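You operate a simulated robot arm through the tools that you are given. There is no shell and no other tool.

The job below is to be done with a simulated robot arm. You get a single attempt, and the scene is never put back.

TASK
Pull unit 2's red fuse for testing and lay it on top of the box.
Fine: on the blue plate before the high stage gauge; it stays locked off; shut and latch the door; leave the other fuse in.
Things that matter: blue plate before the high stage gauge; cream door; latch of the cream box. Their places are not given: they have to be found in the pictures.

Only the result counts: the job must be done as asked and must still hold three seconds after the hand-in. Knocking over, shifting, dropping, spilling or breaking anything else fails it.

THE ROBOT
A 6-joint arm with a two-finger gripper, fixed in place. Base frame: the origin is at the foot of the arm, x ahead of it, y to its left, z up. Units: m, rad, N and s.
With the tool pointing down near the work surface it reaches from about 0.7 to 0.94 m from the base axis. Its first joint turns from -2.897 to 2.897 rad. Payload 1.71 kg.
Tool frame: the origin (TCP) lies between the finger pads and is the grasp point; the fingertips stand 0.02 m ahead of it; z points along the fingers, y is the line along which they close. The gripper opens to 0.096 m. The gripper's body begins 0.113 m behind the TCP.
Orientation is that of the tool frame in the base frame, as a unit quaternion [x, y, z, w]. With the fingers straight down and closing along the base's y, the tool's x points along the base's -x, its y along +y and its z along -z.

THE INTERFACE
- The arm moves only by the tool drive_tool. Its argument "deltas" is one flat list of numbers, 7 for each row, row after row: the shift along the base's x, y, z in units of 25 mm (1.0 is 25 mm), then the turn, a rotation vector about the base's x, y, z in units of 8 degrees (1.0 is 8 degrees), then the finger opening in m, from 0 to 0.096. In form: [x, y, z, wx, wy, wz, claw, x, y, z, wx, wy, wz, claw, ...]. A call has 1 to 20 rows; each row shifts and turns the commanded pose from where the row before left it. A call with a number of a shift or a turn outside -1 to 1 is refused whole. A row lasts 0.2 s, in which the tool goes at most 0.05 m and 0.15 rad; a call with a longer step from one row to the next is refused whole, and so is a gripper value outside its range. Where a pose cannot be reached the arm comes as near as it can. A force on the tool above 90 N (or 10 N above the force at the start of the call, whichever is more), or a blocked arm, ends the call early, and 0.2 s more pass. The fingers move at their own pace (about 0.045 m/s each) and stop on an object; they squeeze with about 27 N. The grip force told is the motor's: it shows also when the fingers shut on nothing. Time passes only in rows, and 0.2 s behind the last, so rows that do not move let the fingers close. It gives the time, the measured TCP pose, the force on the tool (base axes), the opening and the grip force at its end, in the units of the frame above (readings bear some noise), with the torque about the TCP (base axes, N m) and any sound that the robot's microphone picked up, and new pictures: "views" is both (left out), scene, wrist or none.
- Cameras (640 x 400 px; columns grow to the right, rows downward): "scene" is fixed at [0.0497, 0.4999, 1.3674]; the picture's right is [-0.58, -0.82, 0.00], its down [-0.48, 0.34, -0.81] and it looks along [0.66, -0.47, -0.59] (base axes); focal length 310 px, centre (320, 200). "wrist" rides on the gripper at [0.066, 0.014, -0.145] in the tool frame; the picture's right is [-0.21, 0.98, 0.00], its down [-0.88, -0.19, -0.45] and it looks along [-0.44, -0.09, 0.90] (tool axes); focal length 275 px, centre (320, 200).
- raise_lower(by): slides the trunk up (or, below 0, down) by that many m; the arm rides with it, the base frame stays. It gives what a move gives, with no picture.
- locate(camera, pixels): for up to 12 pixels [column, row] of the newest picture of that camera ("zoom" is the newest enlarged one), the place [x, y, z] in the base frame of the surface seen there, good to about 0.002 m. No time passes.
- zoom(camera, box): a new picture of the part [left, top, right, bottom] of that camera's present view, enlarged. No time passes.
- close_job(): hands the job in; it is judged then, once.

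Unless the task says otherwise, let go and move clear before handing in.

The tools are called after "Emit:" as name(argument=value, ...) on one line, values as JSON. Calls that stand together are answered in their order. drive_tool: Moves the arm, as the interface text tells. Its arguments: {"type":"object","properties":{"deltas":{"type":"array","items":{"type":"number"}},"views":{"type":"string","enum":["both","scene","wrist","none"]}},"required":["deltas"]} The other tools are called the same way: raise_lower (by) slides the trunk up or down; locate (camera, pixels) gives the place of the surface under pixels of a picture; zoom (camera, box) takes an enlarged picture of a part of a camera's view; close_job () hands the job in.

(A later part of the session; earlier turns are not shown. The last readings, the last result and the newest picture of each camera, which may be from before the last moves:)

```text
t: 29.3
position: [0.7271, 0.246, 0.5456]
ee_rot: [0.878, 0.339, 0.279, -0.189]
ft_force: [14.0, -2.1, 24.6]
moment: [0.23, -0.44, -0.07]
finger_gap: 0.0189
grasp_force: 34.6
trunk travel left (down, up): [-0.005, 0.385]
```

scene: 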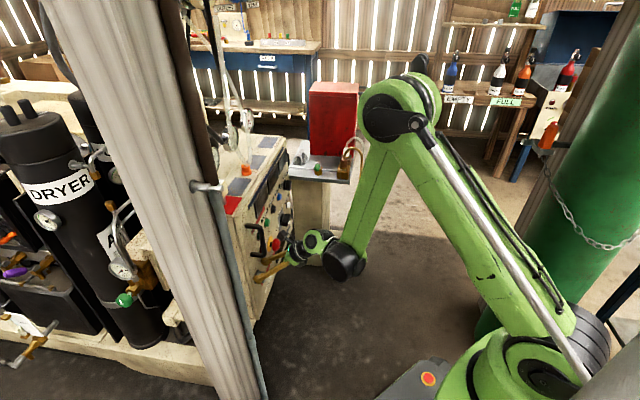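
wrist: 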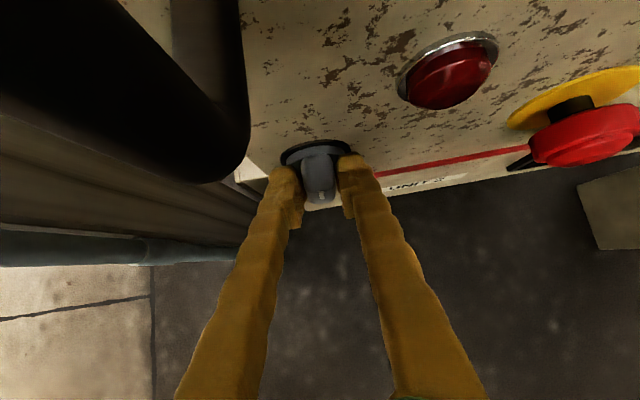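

I'll look at whether the knob turned with it.

Emit:
zoom(camera="wrist", box=[240, 110, 400, 230])

Emit:
zoom(camera="scene", box=[230, 220, 300, 300])

```text
3.33 times, centred on (320, 170) of wrist
```

zoom: 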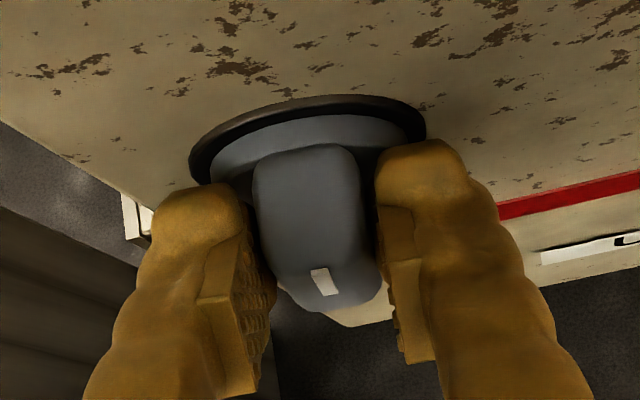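

```text
5.00 times, centred on (265, 260) of scene
```

zoom: 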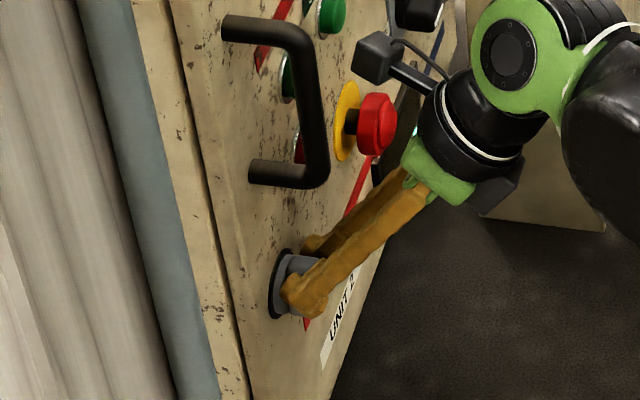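

In the zoom the mark now leans relative to the fingers, so the knob did not follow clockwise. I'll twist the other way (counter-clockwise).

Emit:
drive_tool(deltas=[-0.03, 0.03, 0, -0.354, -0.354, 0, 0.0, -0.03, 0.03, 0, -0.354, -0.354, 0, 0, -0.03, 0.03, 0, -0.354, -0.354, 0, 0, -0.03, 0.03, 0, -0.354, -0.354, 0, 0, 0, 0, 0, 0, 0, 0, 0], views="wrist")

Emit:
zoom(camera="wrist", box=[240, 110, 400, 230])

```text
t: 30.5
position: [0.7257, 0.2505, 0.5439]
ee_rot: [0.861, 0.382, 0.328, -0.067]
ft_force: [13.2, -31.6, -1.6]
moment: [-0.21, 0.56, -0.62]
finger_gap: 0.0201
grasp_force: 35.3
trunk travel left (down, up): [-0.005, 0.385]
```

wrist: 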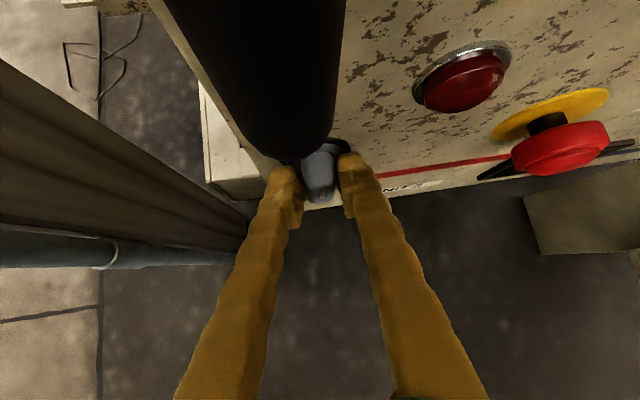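

```text
3.33 times, centred on (320, 170) of wrist
```

zoom: 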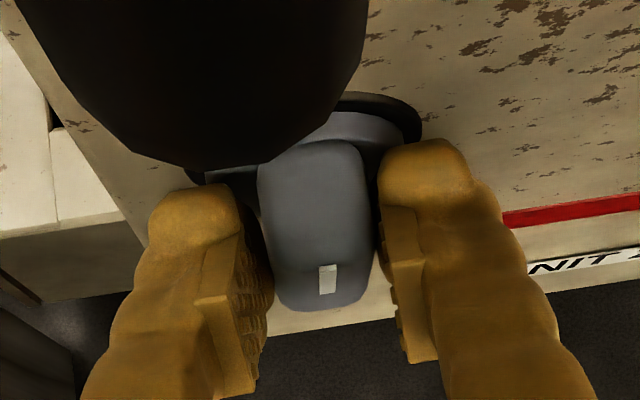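

The counter-clockwise twist met about 0.6 N·m against almost none clockwise, so clockwise looks free. I'll turn clockwise further to +24° and check.

Emit:
drive_tool(deltas=[0.03, -0.03, 0, 0.354, 0.354, 0, 0.0, 0.03, -0.03, 0, 0.354, 0.354, 0, 0, 0.03, -0.03, 0, 0.354, 0.354, 0, 0, 0.03, -0.03, 0, 0.354, 0.354, 0, 0, 0.025, -0.025, 0, 0.354, 0.354, 0, 0, 0.025, -0.025, -0.01, 0.354, 0.354, 0, 0, 0.025, -0.025, -0.01, 0.354, 0.354, 0, 0, 0.025, -0.025, -0.01, 0.354, 0.354, 0, 0, 0, 0, 0, 0, 0, 0, 0], views="wrist")

Emit:
zoom(camera="wrist", box=[240, 110, 400, 230])

```text
t: 32.5
position: [0.731, 0.2442, 0.5437]
ee_rot: [0.878, 0.29, 0.222, -0.309]
ft_force: [36.1, -29.9, 6.4]
moment: [-0.11, -0.87, -0.37]
finger_gap: 0.0194
grasp_force: 35.3
trunk travel left (down, up): [-0.005, 0.385]
```

wrist: 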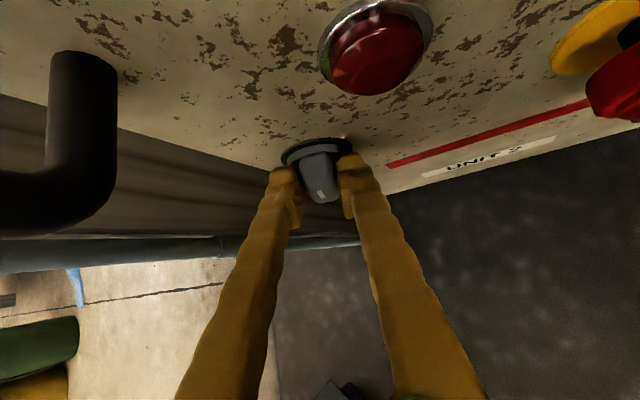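

```text
3.33 times, centred on (320, 170) of wrist
```

zoom: 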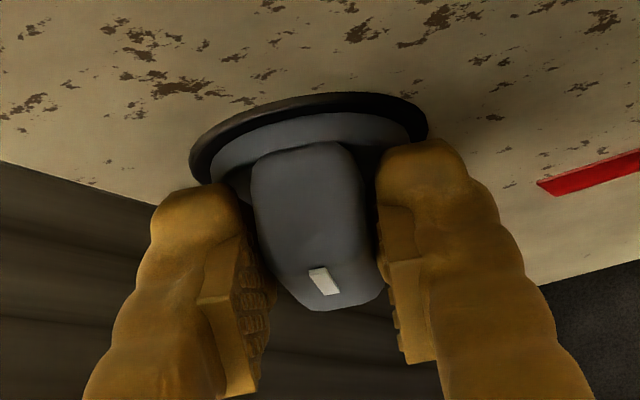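

The mark keeps its angle to the fingers while the tool turned, so the knob is following clockwise. I'll continue clockwise to about 56°, biasing slightly right to relieve the side load.

Emit:
drive_tool(deltas=[0.05, -0.05, -0.02, 0.354, 0.354, 0, 0.0, 0.04, -0.04, -0.02, 0.354, 0.354, 0, 0, 0.03, -0.03, -0.02, 0.354, 0.354, 0, 0, 0.03, -0.03, -0.02, 0.354, 0.354, 0, 0, 0.025, -0.025, -0.025, 0.354, 0.354, 0, 0, 0.02, -0.02, -0.025, 0.354, 0.354, 0, 0, 0.02, -0.02, -0.03, 0.354, 0.354, 0, 0, 0.02, -0.02, -0.03, 0.354, 0.354, 0, 0, 0, 0, 0, 0, 0, 0, 0])

Emit:
zoom(camera="wrist", box=[240, 110, 400, 230])

Emit:
zoom(camera="scene", box=[230, 200, 330, 300])

```text
t: 34.5
position: [0.7367, 0.2388, 0.5379]
ee_rot: [0.828, 0.176, 0.099, -0.524]
ft_force: [23.1, -25.3, -26.9]
moment: [-0.45, -0.52, -0.33]
finger_gap: 0.0191
grasp_force: 34.7
trunk travel left (down, up): [-0.005, 0.385]
```

scene: 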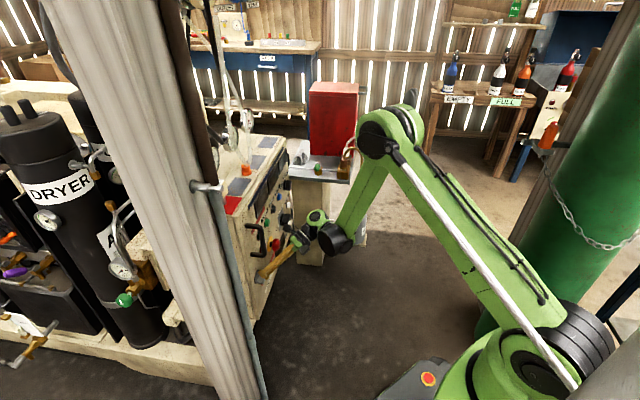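
wrist: 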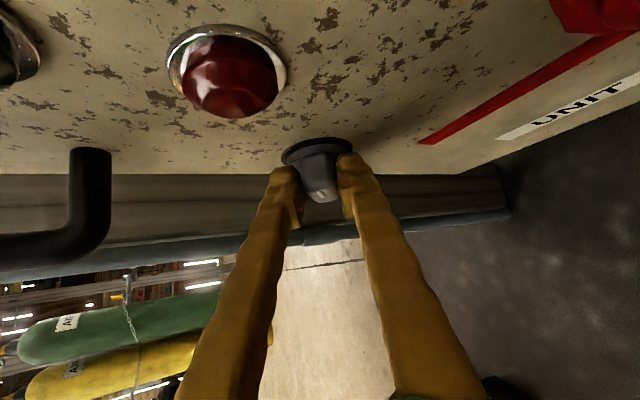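

```text
3.33 times, centred on (320, 170) of wrist
```

zoom: 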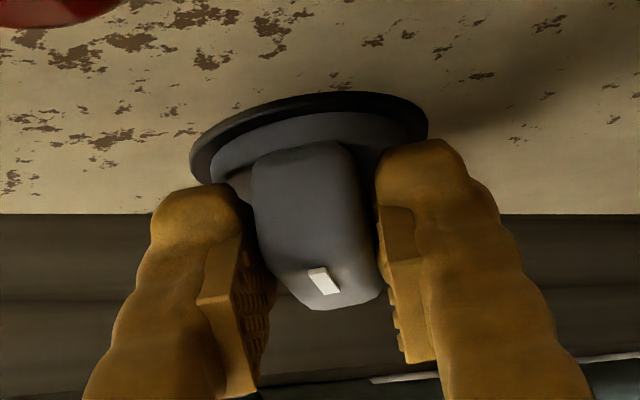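

```text
4.00 times, centred on (280, 250) of scene
```

zoom: 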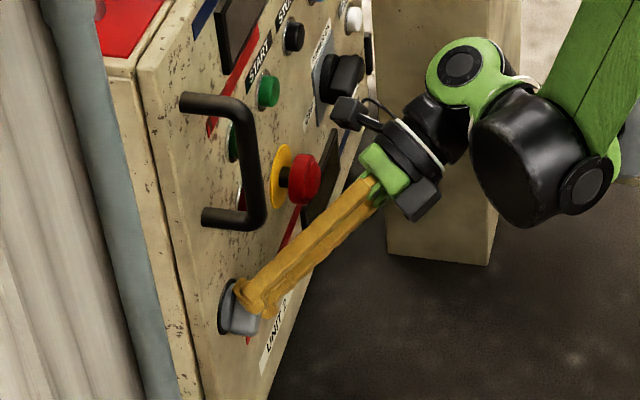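

The knob keeps turning with the fingers. Before the camera gets near the e-stop, I'll release, flatten the tool's pitch by 20° about its own closing axis, and regrasp.

Emit:
drive_tool(deltas=[0, 0, 0, 0, 0, 0, 0.04, 0, 0, 0, 0, 0, 0, 0.04, -0.07, 0.0, -0.05, 0.329, -0.329, -0.69, 0.04, -0.07, 0.0, -0.05, 0.329, -0.329, -0.69, 0.04, -0.06, 0.0, -0.03, 0.329, -0.329, -0.69, 0.04, 0, 0, 0, 0, 0, 0, 0.04], views="wrist")

Emit:
zoom(camera="wrist", box=[240, 110, 400, 230])

```text
t: 35.9
position: [0.7506, 0.2386, 0.5477]
ee_rot: [0.798, 0.084, 0.241, -0.546]
ft_force: [-42.0, -27.3, -8.2]
moment: [-0.42, 0.42, 0.03]
finger_gap: 0.0401
grasp_force: 0.3
out of reach, approached as far as the arm can: row 5
trunk travel left (down, up): [-0.005, 0.385]
```

wrist: 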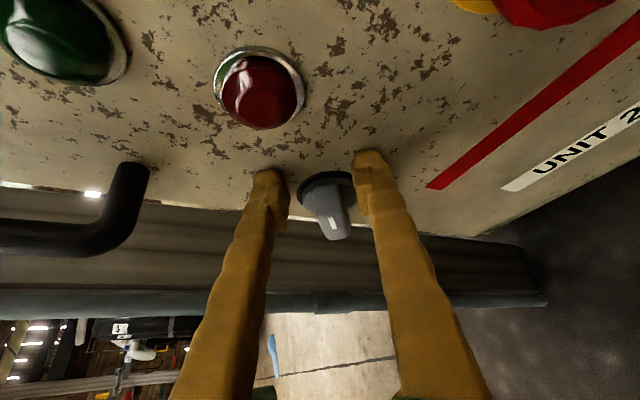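

```text
3.33 times, centred on (320, 170) of wrist
```

zoom: 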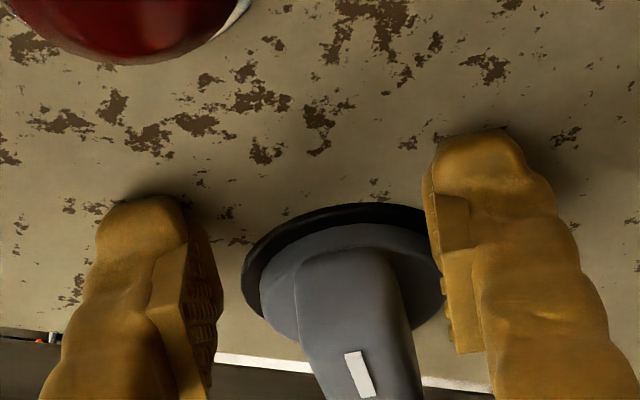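

That pitch was out of reach and the fingertips pressed the panel at about 50 N. I'll back off at once and use an intermediate pitch of about 42°.

Emit:
drive_tool(deltas=[-0.6, -0.3, 0, -0.25, 0.25, 0.52, 0.04, -0.2, 0.2, -0.25, -0.25, 0.25, 0.52, 0.04, 0.05, 0.2, -0.15, 0, 0, 0, 0.04, 0, 0, 0, 0, 0, 0, 0.04], views="wrist")

Emit:
zoom(camera="wrist", box=[240, 110, 400, 230])

```text
t: 36.9
position: [0.7328, 0.2424, 0.5395]
ee_rot: [0.816, 0.131, 0.17, -0.537]
ft_force: [-0.1, -0.2, 0.1]
moment: [0.0, 0.0, 0.0]
finger_gap: 0.0398
grasp_force: 0.1
trunk travel left (down, up): [-0.005, 0.385]
```

wrist: 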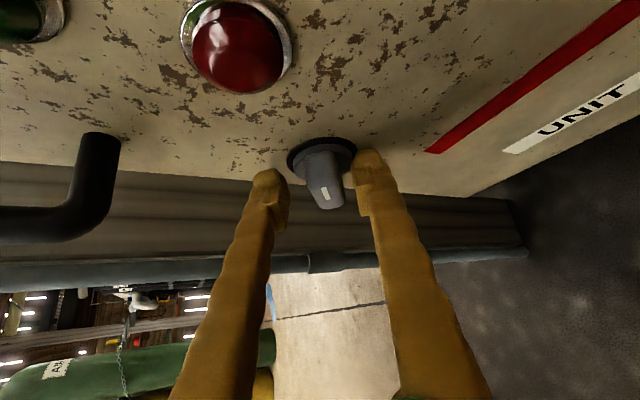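

```text
3.33 times, centred on (320, 170) of wrist
```

zoom: 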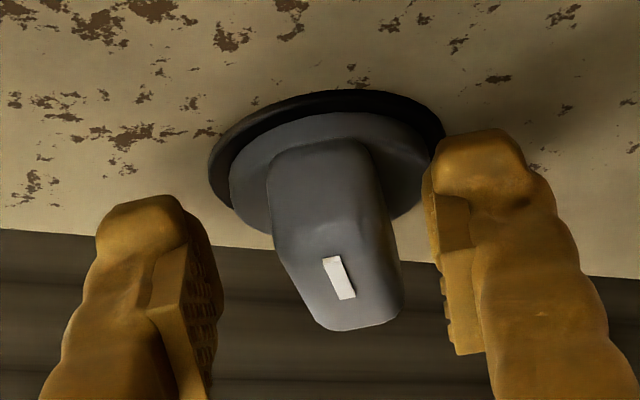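

Free of load now, and the knob holds its turned angle. I'll centre slightly, close on the wing again, and turn on.

Emit:
drive_tool(deltas=[0.03, -0.03, -0.07, 0, 0, 0, 0.02, 0, 0, 0, 0, 0, 0, 0.0, 0, 0, 0, 0, 0, 0, 0, 0, 0, 0, 0, 0, 0, 0], views="none")

```text
t: 37.9
position: [0.7343, 0.242, 0.5348]
ee_rot: [0.816, 0.13, 0.17, -0.536]
ft_force: [5.8, -9.6, -20.8]
moment: [-0.19, -0.19, -0.11]
finger_gap: 0.0195
grasp_force: 35.0
trunk travel left (down, up): [-0.005, 0.385]
```

Gripped again. I'll rotate the remaining clockwise portion along the knob's axis.

Emit:
drive_tool(deltas=[0.005, -0.005, -0.04, 0.37, 0.37, 0, 0, 0.005, -0.005, -0.03, 0.37, 0.37, 0, 0, 0.005, -0.005, -0.027, 0.37, 0.37, 0, 0, 0.005, -0.005, -0.027, 0.37, 0.37, 0, 0, 0.005, -0.005, -0.027, 0.37, 0.37, 0, 0, 0, 0, 0, 0, 0, 0, 0])

Emit:
zoom(camera="scene", box=[230, 200, 330, 300])

Emit:
zoom(camera="wrist", box=[240, 110, 400, 230])

```text
t: 39.3
position: [0.7352, 0.2412, 0.5298]
ee_rot: [0.755, 0.035, 0.079, -0.65]
ft_force: [23.7, -21.1, -12.6]
moment: [-0.27, -0.08, -0.34]
finger_gap: 0.0191
grasp_force: 35.2
trunk travel left (down, up): [-0.005, 0.385]
```

scene: 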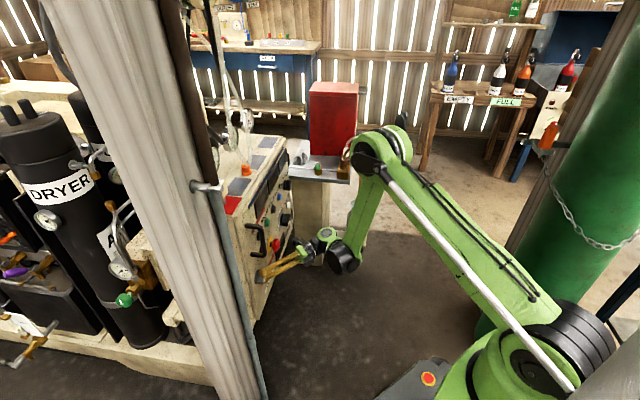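
wrist: 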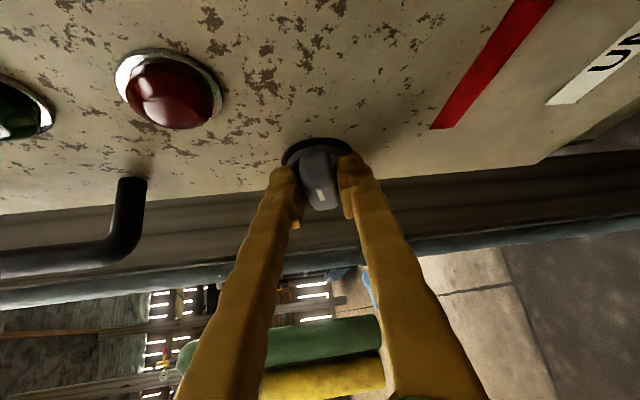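

```text
4.00 times, centred on (280, 250) of scene
```

zoom: 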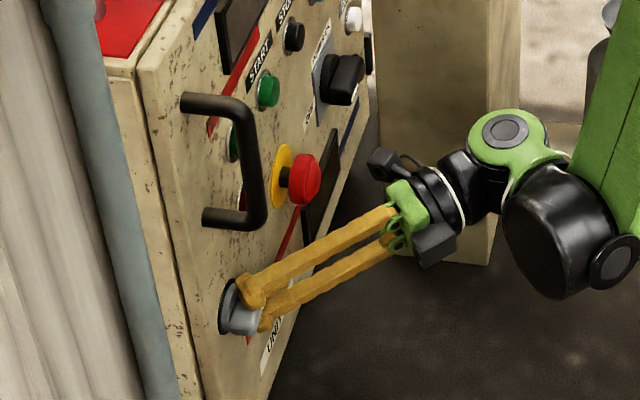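

```text
3.33 times, centred on (320, 170) of wrist
```

zoom: 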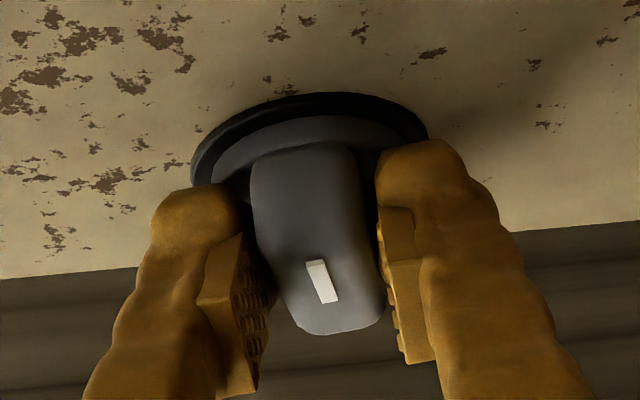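

The knob follows (tool at about 77°) and the camera looks clear of the e-stop. Continuing to about 98°.

Emit:
drive_tool(deltas=[0.03, -0.03, -0.04, 0.37, 0.37, 0, 0, 0.0, 0.0, -0.03, 0.37, 0.37, 0, 0, 0, 0, -0.03, 0.37, 0.37, 0, 0, -0.003, 0.003, -0.03, 0.37, 0.37, 0, 0, -0.005, 0.005, -0.03, 0.37, 0.37, 0, 0, 0, 0, 0, 0, 0, 0, 0])

Emit:
zoom(camera="scene", box=[230, 200, 330, 300])

Emit:
zoom(camera="wrist", box=[240, 110, 400, 230])

```text
t: 40.5
position: [0.7297, 0.239, 0.5325]
ee_rot: [-0.675, -0.024, -0.076, 0.733]
ft_force: [26.5, -25.7, -68.6]
moment: [-1.41, 0.23, -0.74]
finger_gap: 0.0305
grasp_force: 34.8
out of reach, approached as far as the arm can: row 2, 3, 4, 5
trunk travel left (down, up): [-0.005, 0.385]
stopped in row 6: the force on the tool passed its limit at 107 N (the readings are from after the stop); the commanded pose is now the measured one
```

scene: 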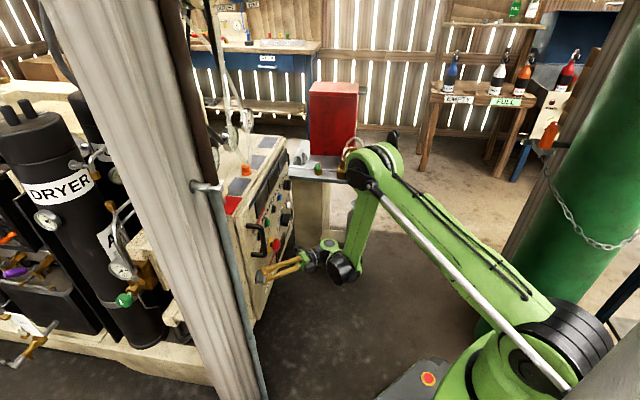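
wrist: 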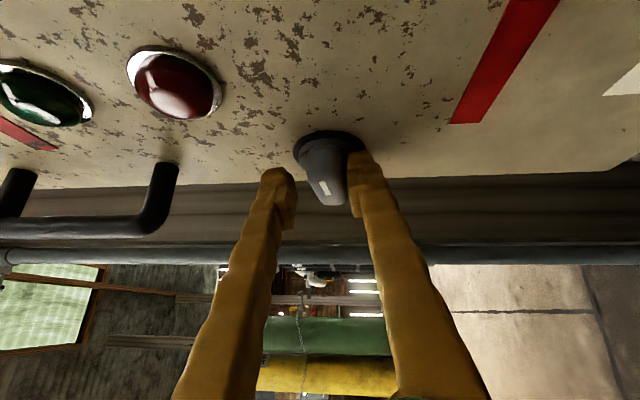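

```text
4.00 times, centred on (280, 250) of scene
```

zoom: 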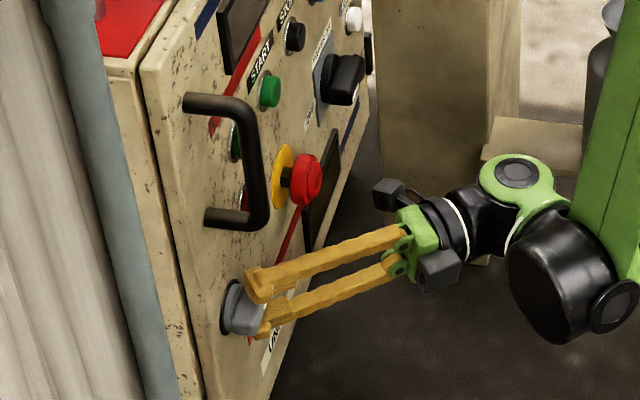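

```text
3.33 times, centred on (320, 170) of wrist
```

zoom: 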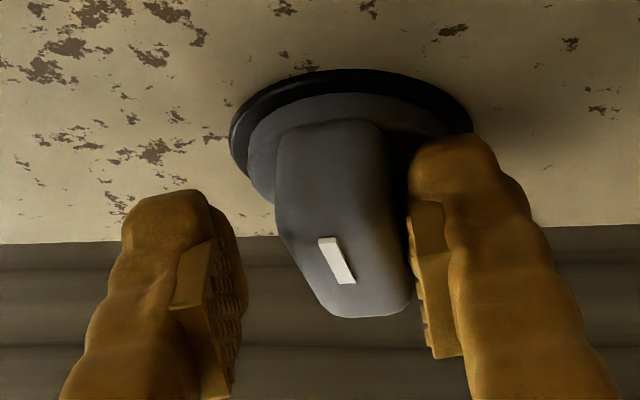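

Reach limited the last turn and side load forced the fingers open. I'll open them and back away to see the knob's state.

Emit:
drive_tool(deltas=[0, 0, -0.1, 0, 0, 0, 0.06, 0, 0, 0, 0, 0, 0, 0.06, -0.5, -0.5, 0, 0, 0, 0, 0.06, -0.5, -0.5, 0, 0, 0, 0, 0.06, -0.5, -0.5, 0, 0, 0, 0, 0.06])

Emit:
zoom(camera="scene", box=[220, 230, 290, 300])

Emit:
zoom(camera="wrist", box=[240, 80, 400, 200])

```text
t: 41.7
position: [0.7259, 0.2427, 0.5377]
ee_rot: [-0.673, -0.028, -0.073, 0.736]
ft_force: [1.2, 0.1, -0.4]
moment: [-0.01, 0.02, -0.01]
finger_gap: 0.0601
grasp_force: 0.0
out of reach, approached as far as the arm can: row 1, 3, 4, 5
trunk travel left (down, up): [-0.005, 0.385]
```

scene: 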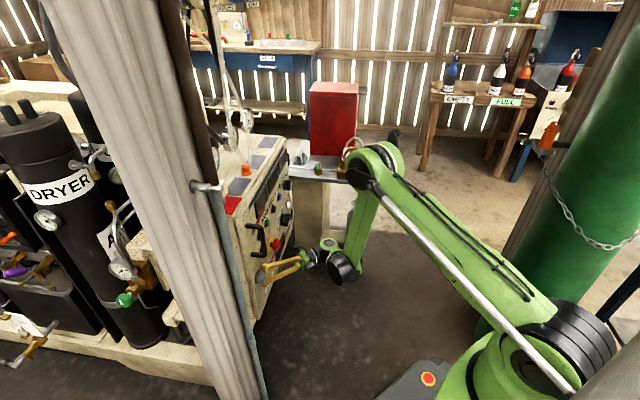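
wrist: 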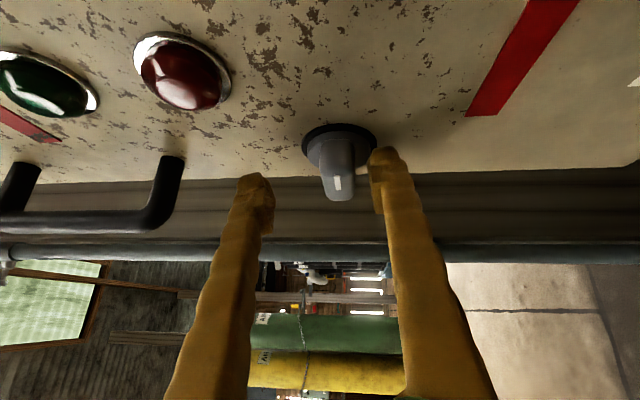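

```text
5.71 times, centred on (255, 265) of scene
```

zoom: 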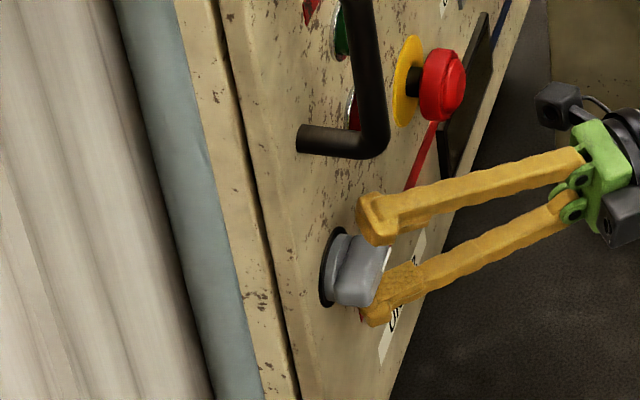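

```text
3.33 times, centred on (320, 140) of wrist
```

zoom: 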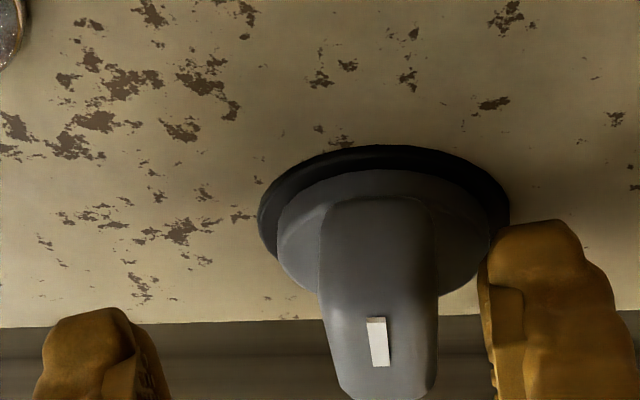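

The wing now lies horizontal with its mark to the left, about a quarter turn, so the latch looks open. I'll withdraw straight back along the tool axis (−y) and look at the door.

Emit:
drive_tool(deltas=[0, -0.8, 0, 0, 0, 0, 0.06, 0, -1, 0, 0, 0, 0, 0.06, 0, -1, 0, 0, 0, 0, 0.06, 0, -1, 0, 0, 0, 0, 0.06, 0, -1, 0.5, 0, 0, 0, 0.06])

Emit:
zoom(camera="wrist", box=[160, 60, 480, 260])

Emit:
zoom(camera="scene", box=[220, 180, 320, 320])

```text
t: 42.9
position: [0.7315, 0.1207, 0.5516]
ee_rot: [-0.672, -0.027, -0.074, 0.736]
ft_force: [0.1, 0.3, -0.3]
moment: [0.05, 0.01, 0.02]
finger_gap: 0.0599
grasp_force: 0.1
out of reach, approached as far as the arm can: row 1
trunk travel left (down, up): [-0.005, 0.385]
```

scene: 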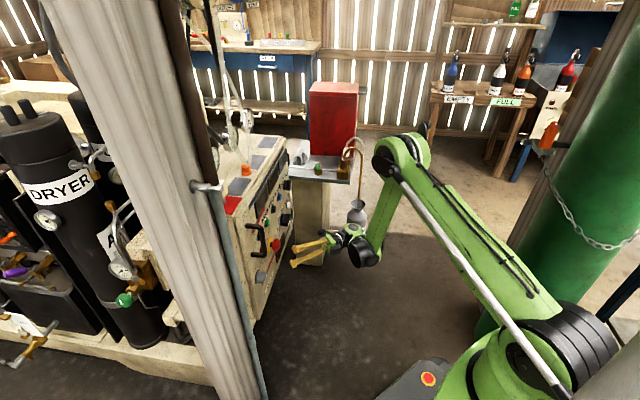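
wrist: 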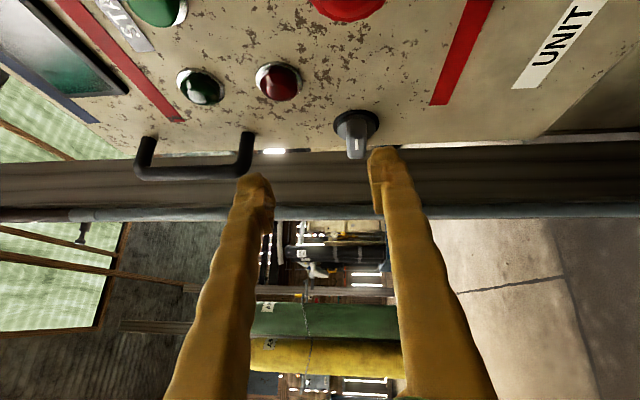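

```text
2.00 times, centred on (320, 160) of wrist
```

zoom: 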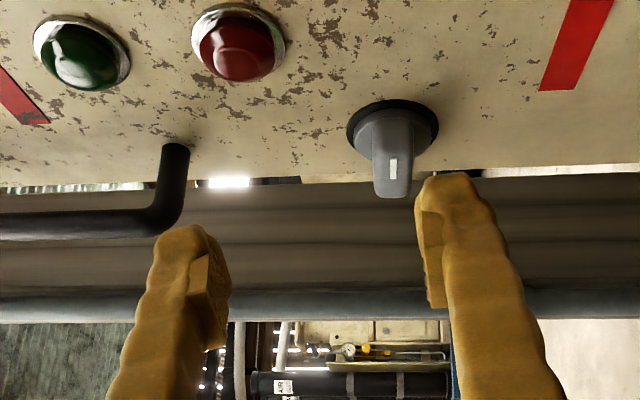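

```text
2.86 times, centred on (270, 250) of scene
```

zoom: 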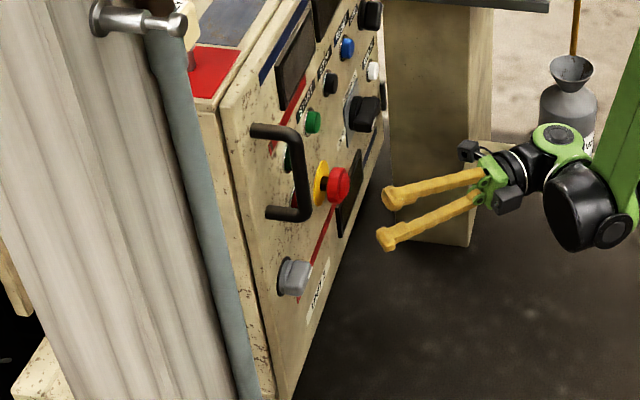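

The knob is horizontal. Next I'll turn the tool back upright with fingers closing sideways at about 25° pitch, while rising to a spot in front of the handle (bar at s≈0.326, about 0.676 out, z≈0.71).

Emit:
drive_tool(deltas=[-0.15, -0.05, 0.96, -0.64, -0.73, -0.221, 0.06, -0.15, -0.05, 0.96, -0.64, -0.73, -0.221, 0.06, -0.15, -0.05, 0.96, -0.64, -0.73, -0.221, 0.06, -0.15, -0.05, 0.96, -0.64, -0.73, -0.221, 0.06, -0.15, -0.05, 0.96, -0.64, -0.73, -0.221, 0.06, -0.15, -0.05, 0.96, -0.64, -0.73, -0.221, 0.06, -0.15, -0.05, 0.96, -0.64, -0.73, -0.221, 0.06, -0.15, -0.05, 0.96, -0.64, -0.73, -0.221, 0.06, -0.45, 0.6, 0, -0.64, -0.73, -0.221, 0.06, -0.45, 0.8, 0, -0.64, -0.73, -0.221, 0.06, -0.45, 0.8, 0, -0.62, -0.71, -0.22, 0.06, -0.45, 0.8, 0, 0, 0, 0, 0.06])

```text
t: 45.5
position: [0.6554, 0.1879, 0.7438]
ee_rot: [0.78, 0.322, 0.496, -0.208]
ft_force: [0.1, -0.4, 0.0]
moment: [0.02, 0.03, 0.05]
finger_gap: 0.0598
grasp_force: 0.1
trunk travel left (down, up): [-0.005, 0.385]
```

scene: 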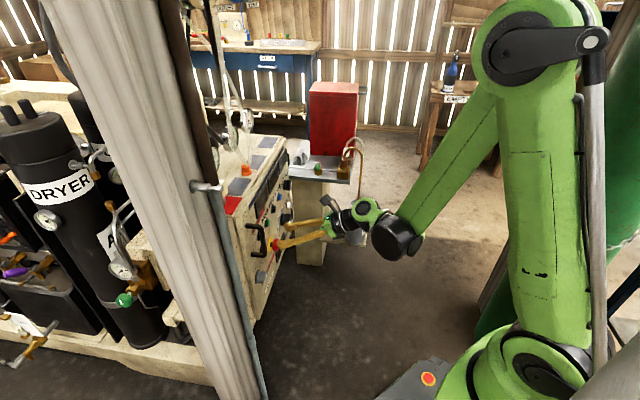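
wrist: 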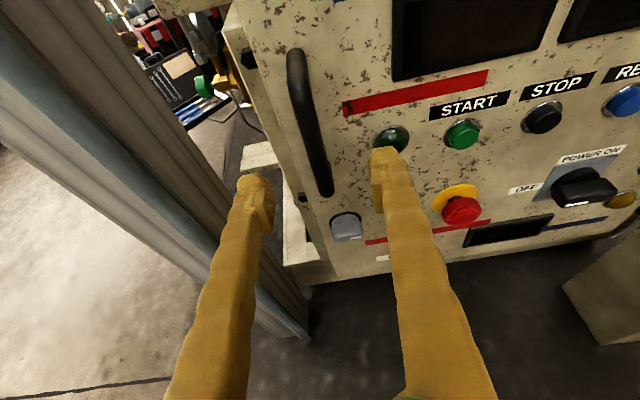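

The handle bar is at (308,120) between the fingers, and the latch wing lies horizontal at (345,225). I'll measure the bar.

Emit:
locate(camera="wrist", pixels=[[297, 70], [304, 100], [310, 130], [318, 165], [325, 188], [313, 128], [303, 130], [345, 225], [300, 225], [255, 60], [585, 190]])

Emit:
zoom(camera="wrist", box=[230, 40, 390, 260])

```text
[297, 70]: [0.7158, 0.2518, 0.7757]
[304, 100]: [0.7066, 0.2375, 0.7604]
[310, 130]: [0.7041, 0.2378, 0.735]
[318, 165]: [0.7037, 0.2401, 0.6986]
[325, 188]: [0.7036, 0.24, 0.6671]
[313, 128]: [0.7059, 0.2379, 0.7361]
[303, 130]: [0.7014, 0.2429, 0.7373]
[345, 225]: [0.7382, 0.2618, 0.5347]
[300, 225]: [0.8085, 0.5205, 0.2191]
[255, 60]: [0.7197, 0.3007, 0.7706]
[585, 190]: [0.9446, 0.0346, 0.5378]
```

```text
1.82 times, centred on (310, 150) of wrist
```

zoom: 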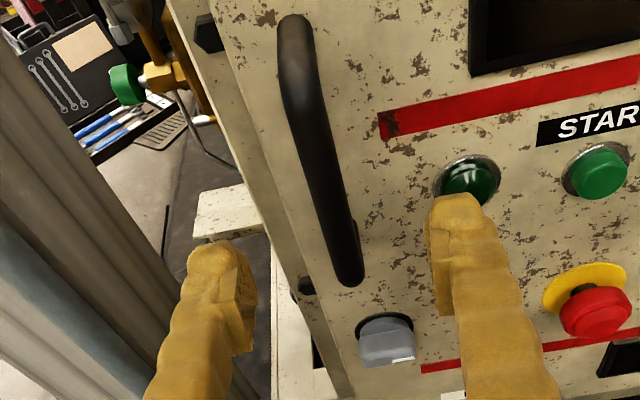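

I'll check the knob's mark once more closely.

Emit:
zoom(camera="wrist", box=[315, 200, 375, 255])

```text
7.27 times, centred on (345, 228) of wrist
```

zoom: 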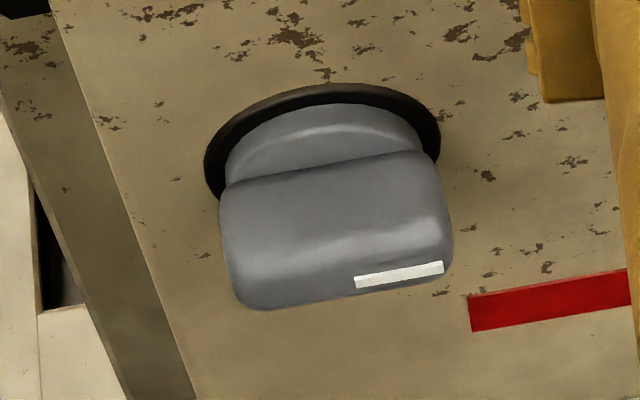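

The mark now points right and the wing is level, so a full quarter turn. Advancing to put the bar between the fingers and closing.

Emit:
drive_tool(deltas=[0.708, 0.776, -0.384, 0, 0, 0, 0.06, 0.708, 0.776, -0.384, 0, 0, 0, 0.06, 0.708, 0.776, -0.384, 0, 0, 0, 0.06, 0, 0, 0, 0, 0, 0, 0.06], views="wrist")

```text
t: 46.5
position: [0.7106, 0.2456, 0.7153]
ee_rot: [0.78, 0.322, 0.495, -0.208]
ft_force: [-0.5, -0.4, -0.2]
moment: [-0.02, 0.0, -0.01]
finger_gap: 0.06
grasp_force: 0.0
trunk travel left (down, up): [-0.005, 0.385]
```

wrist: 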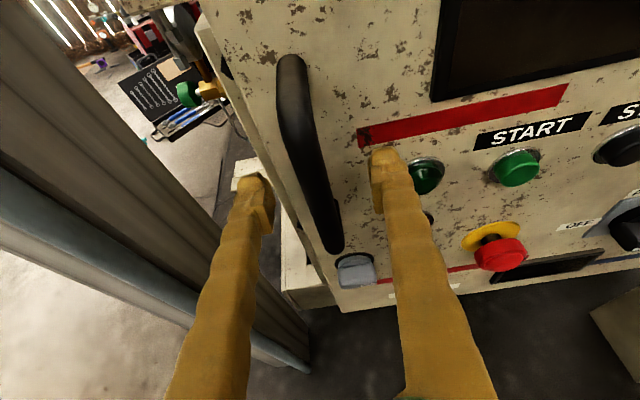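

The bar sits between the fingers. Closing.

Emit:
drive_tool(deltas=[-0.03, 0.03, 0, 0, 0, 0, 0.03, 0, 0, 0, 0, 0, 0, 0.0, 0, 0, 0, 0, 0, 0, 0, 0, 0, 0, 0, 0, 0, 0, 0, 0, 0, 0, 0, 0, 0], views="wrist")

```text
t: 47.7
position: [0.7103, 0.2456, 0.7149]
ee_rot: [0.78, 0.322, 0.495, -0.209]
ft_force: [-3.4, 3.8, -1.4]
moment: [-0.13, -0.06, 0.03]
finger_gap: 0.0111
grasp_force: 34.8
trunk travel left (down, up): [-0.005, 0.385]
```

wrist: 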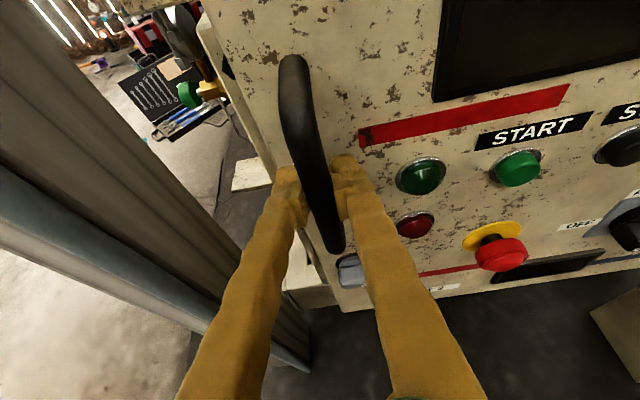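

The handle is held. I'll pull gently to 4° of door swing to test whether it opens.

Emit:
drive_tool(deltas=[-0.283, -0.358, 0, 0, 0, 0.167, 0, -0.283, -0.358, 0, 0, 0, 0.167, 0, -0.283, -0.358, 0, 0, 0, 0.167, 0, 0, 0, 0, 0, 0, 0, 0])

```text
t: 48.7
position: [0.6887, 0.2203, 0.7153]
ee_rot: [0.769, 0.349, 0.487, -0.225]
ft_force: [0.1, -0.8, -23.3]
moment: [-0.16, -0.11, -0.02]
finger_gap: 0.0113
grasp_force: 34.7
trunk travel left (down, up): [-0.005, 0.385]
```

scene: 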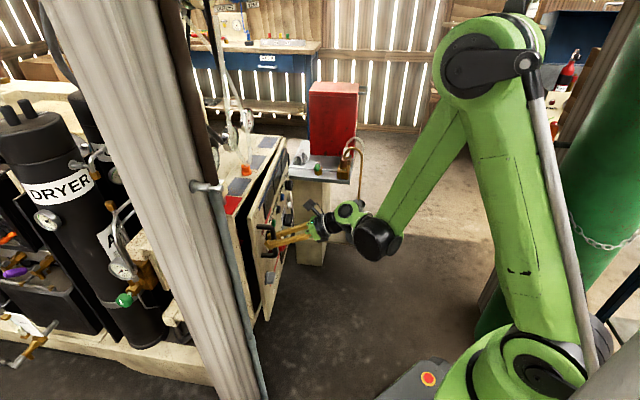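
wrist: 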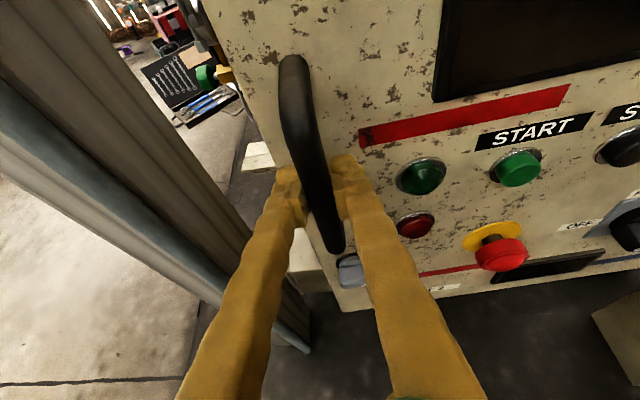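

The door is opening: the scene shows a dark gap at its left edge (255,250). I'll follow the hinge arc to about 24°.

Emit:
drive_tool(deltas=[-0.382, -0.56, 0, 0, 0, 0.25, 0, -0.382, -0.56, 0, 0, 0, 0.25, 0, -0.341, -0.584, 0, 0, 0, 0.25, 0, -0.341, -0.584, 0, 0, 0, 0.25, 0, -0.3, -0.608, 0, 0, 0, 0.25, 0, -0.3, -0.608, 0, 0, 0, 0.25, 0, -0.256, -0.627, 0, 0, 0, 0.25, 0, -0.256, -0.627, 0, 0, 0, 0.25, 0, -0.212, -0.642, 0, 0, 0, 0.25, 0, -0.212, -0.642, 0, 0, 0, 0.25, 0])

Emit:
zoom(camera="scene", box=[200, 120, 360, 320])

```text
t: 50.9
position: [0.6156, 0.0684, 0.717]
ee_rot: [0.695, 0.477, 0.441, -0.308]
ft_force: [17.0, -4.5, -18.8]
moment: [-0.1, -0.2, -0.07]
finger_gap: 0.0109
grasp_force: 35.0
trunk travel left (down, up): [-0.005, 0.385]
```

scene: 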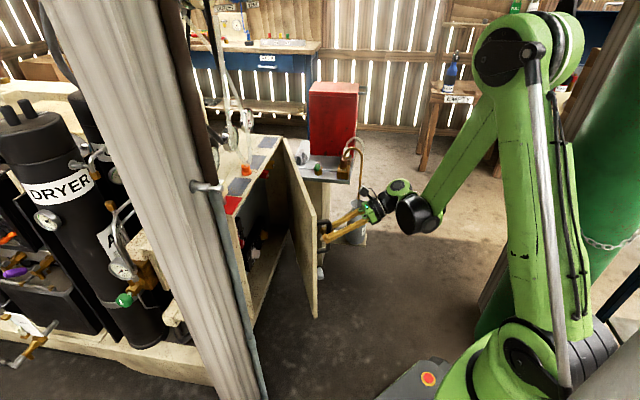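
wrist: 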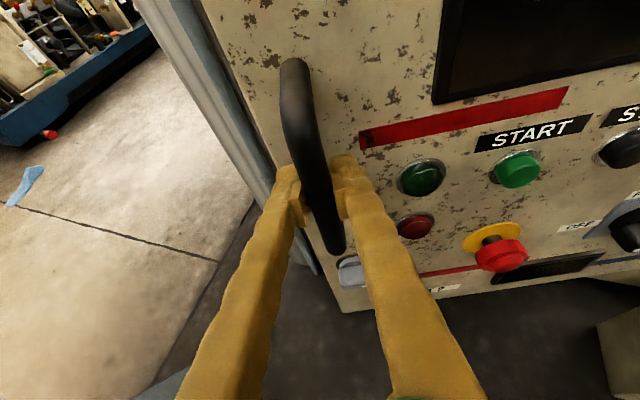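

```text
2.00 times, centred on (280, 220) of scene
```

zoom: 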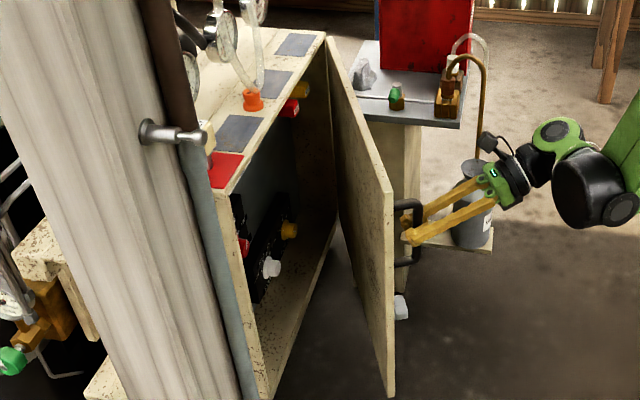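

Inside, coloured bodies are visible on the back panel: red and yellow at scene zoom (290,108)/(300,90), and red, white, yellow lower at (243,245), (270,268), (288,230). I'll continue opening to about 40°.

Emit:
drive_tool(deltas=[-0.167, -0.656, 0, 0, 0, 0.25, 0, -0.167, -0.656, 0, 0, 0, 0.25, 0, -0.122, -0.668, 0, 0, 0, 0.25, 0, -0.122, -0.668, 0, 0, 0, 0.25, 0, -0.074, -0.673, 0, 0, 0, 0.25, 0, -0.074, -0.673, 0, 0, 0, 0.25, 0, -0.025, -0.676, 0, 0, 0, 0.25, 0, -0.025, -0.676, 0, 0, 0, 0.25, 0], views="scene")

Emit:
zoom(camera="scene", box=[220, 140, 320, 260])

```text
t: 52.7
position: [0.5953, -0.0644, 0.7146]
ee_rot: [0.624, 0.568, 0.395, -0.364]
ft_force: [77.5, 1.1, 28.9]
moment: [0.08, -0.74, 0.11]
finger_gap: 0.0118
grasp_force: 34.7
trunk travel left (down, up): [-0.005, 0.385]
```

scene: 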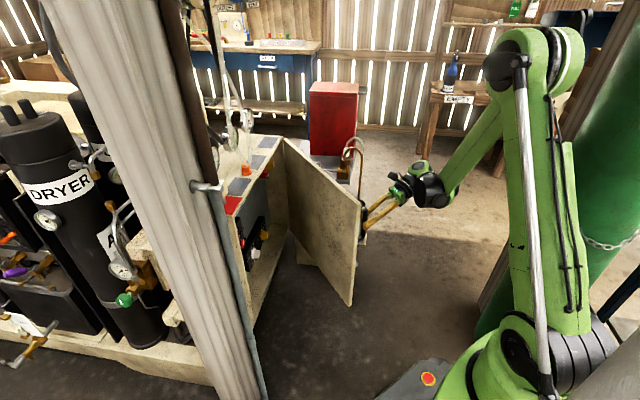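

```text
3.33 times, centred on (270, 200) of scene
```

zoom: 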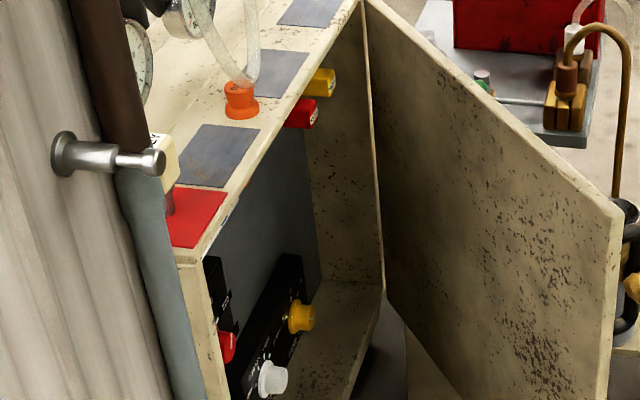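

There's a 77 N radial load toward the hinge, so my arc is slightly too wide. I'll ease toward the hinge and recheck.

Emit:
drive_tool(deltas=[0.06, 0, -0.02, 0, 0, 0, 0, 0, 0, 0, 0, 0, 0, 0], views="wrist")

```text
t: 53.3
position: [0.5952, -0.065, 0.7152]
ee_rot: [0.624, 0.569, 0.393, -0.364]
ft_force: [65.1, -0.8, 29.1]
moment: [-0.08, -0.66, 0.1]
finger_gap: 0.0113
grasp_force: 35.3
trunk travel left (down, up): [-0.005, 0.385]
```

wrist: 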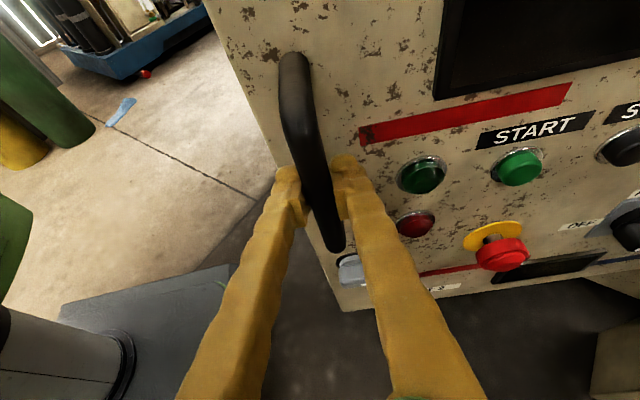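

Still 65 N. I'll ease a further 4 mm toward the hinge.

Emit:
drive_tool(deltas=[0.16, 0, 0, 0, 0, 0, 0, 0, 0, 0, 0, 0, 0, 0], views="none")

```text
t: 53.9
position: [0.5964, -0.0647, 0.7145]
ee_rot: [0.623, 0.569, 0.392, -0.366]
ft_force: [-2.9, 1.4, 0.8]
moment: [-0.03, -0.22, 0.02]
finger_gap: 0.0113
grasp_force: 34.7
trunk travel left (down, up): [-0.005, 0.385]
```

Load is zero now; refit hinge is at (s 0.816, d 0.719) with radius 0.489. I'll continue to about 62°.

Emit:
drive_tool(deltas=[0.021, -0.694, 0, 0, 0, 0.25, 0, 0.021, -0.694, 0, 0, 0, 0.25, 0, 0.068, -0.69, 0, 0, 0, 0.25, 0, 0.068, -0.69, 0, 0, 0, 0.25, 0, 0.119, -0.684, 0, 0, 0, 0.25, 0, 0.119, -0.684, 0, 0, 0, 0.25, 0, 0.167, -0.676, 0, 0, 0, 0.25, 0, 0.167, -0.676, 0, 0, 0, 0.25, 0, 0.214, -0.66, 0, 0, 0, 0.25, 0, 0.214, -0.66, 0, 0, 0, 0.25, 0, 0.249, -0.651, 0, 0, 0, 0.25, 0])

```text
t: 55.3
position: [0.6369, -0.0796, 0.7139]
ee_rot: [0.579, 0.619, 0.36, -0.39]
ft_force: [-119.1, -2.3, 13.6]
moment: [1.49, 0.5, 0.51]
finger_gap: 0.096
grasp_force: 35.2
out of reach, approached as far as the arm can: row 2, 3, 4, 5, 6, 7
trunk travel left (down, up): [-0.005, 0.385]
stopped in row 7: the force on the tool passed its limit at 149 N (the readings are from after the stop); the commanded pose is now the measured one
```

scene: 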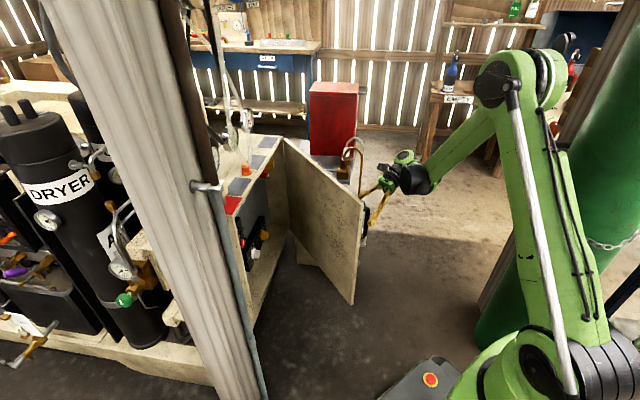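
wrist: 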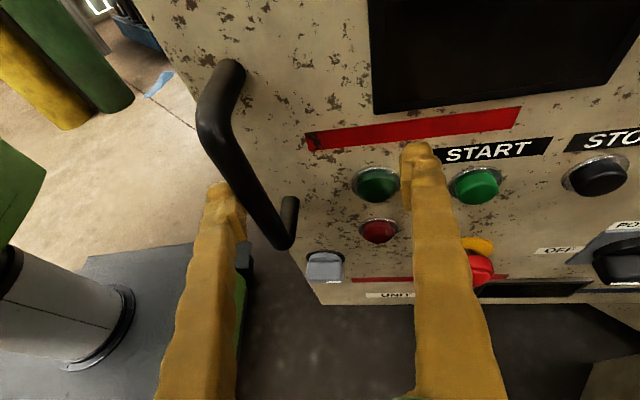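

The arm hit its reach limit and was shoved sideways, with the left finger loading the handle. I'll open the fingers and move back in −x to unload.

Emit:
drive_tool(deltas=[-0.4, 0, 0, 0, 0, 0, 0.096, -0.4, 0, 0, 0, 0, 0, 0.096, 0, 0, 0, 0, 0, 0, 0.096])

```text
t: 55.6
position: [0.6379, -0.0771, 0.7071]
ee_rot: [0.579, 0.617, 0.354, -0.399]
ft_force: [-190.6, -1.5, 54.3]
moment: [1.67, 1.97, 1.04]
finger_gap: 0.0968
grasp_force: 0.3
out of reach, approached as far as the arm can: row 1
trunk travel left (down, up): [-0.005, 0.385]
stopped in row 1: the force on the tool passed its limit at 131 N (the readings are from after the stop); the commanded pose is now the measured one
```

scene: 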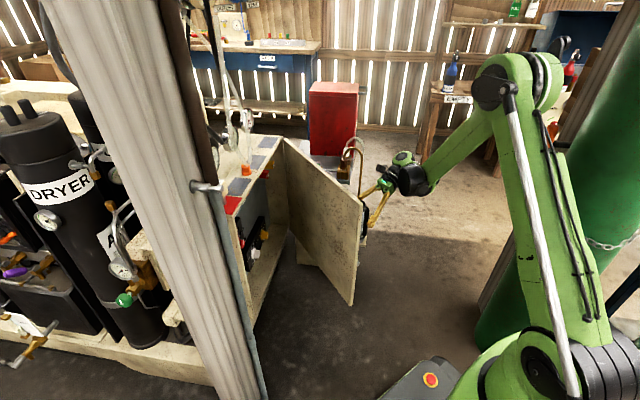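
wrist: 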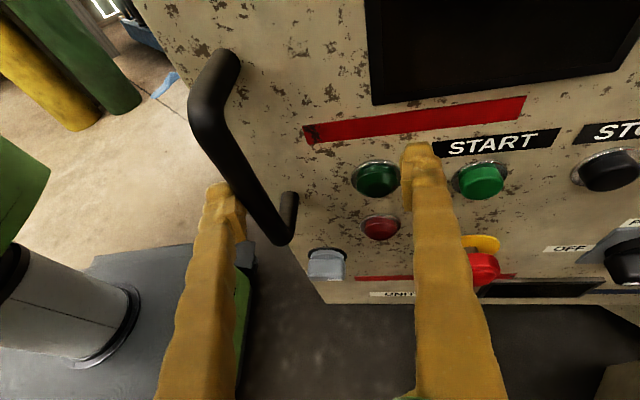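

Moving −x alone wasn't reachable: the tool's yaw relative to the arm is past a wrist limit. I'll yaw the tool back clockwise while easing −x.

Emit:
drive_tool(deltas=[-0.1, 0, 0, 0, 0, -0.6, 0.096, -0.2, 0, 0, 0, 0, -0.6, 0.096, -0.2, 0, 0, 0, 0, -0.6, 0.096, -0.2, 0, 0, 0, 0, -0.6, 0.096])

```text
t: 56.6
position: [0.6318, -0.0783, 0.7012]
ee_rot: [0.676, 0.51, 0.415, -0.333]
ft_force: [-52.2, 0.1, 17.8]
moment: [0.6, 0.53, 1.18]
finger_gap: 0.0966
grasp_force: 0.3
trunk travel left (down, up): [-0.005, 0.385]
```

scene: 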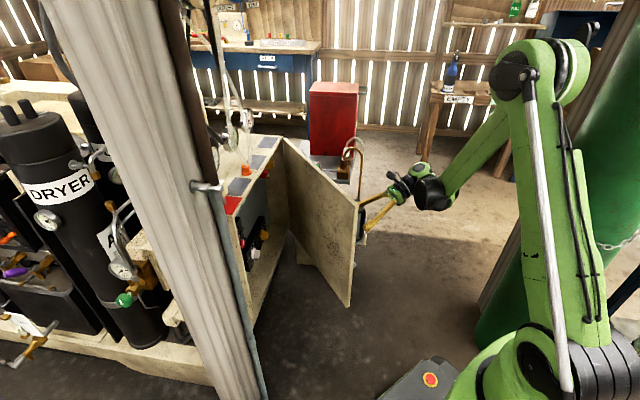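
wrist: 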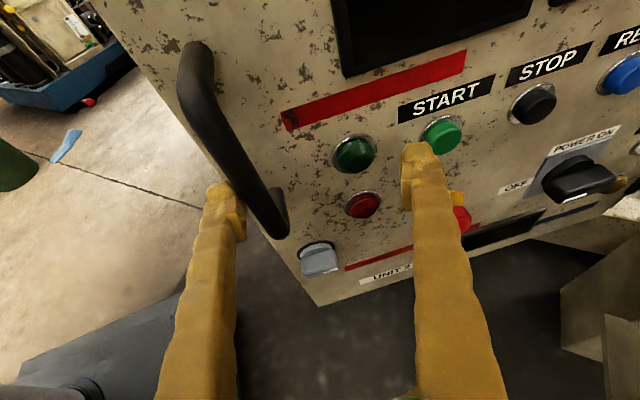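

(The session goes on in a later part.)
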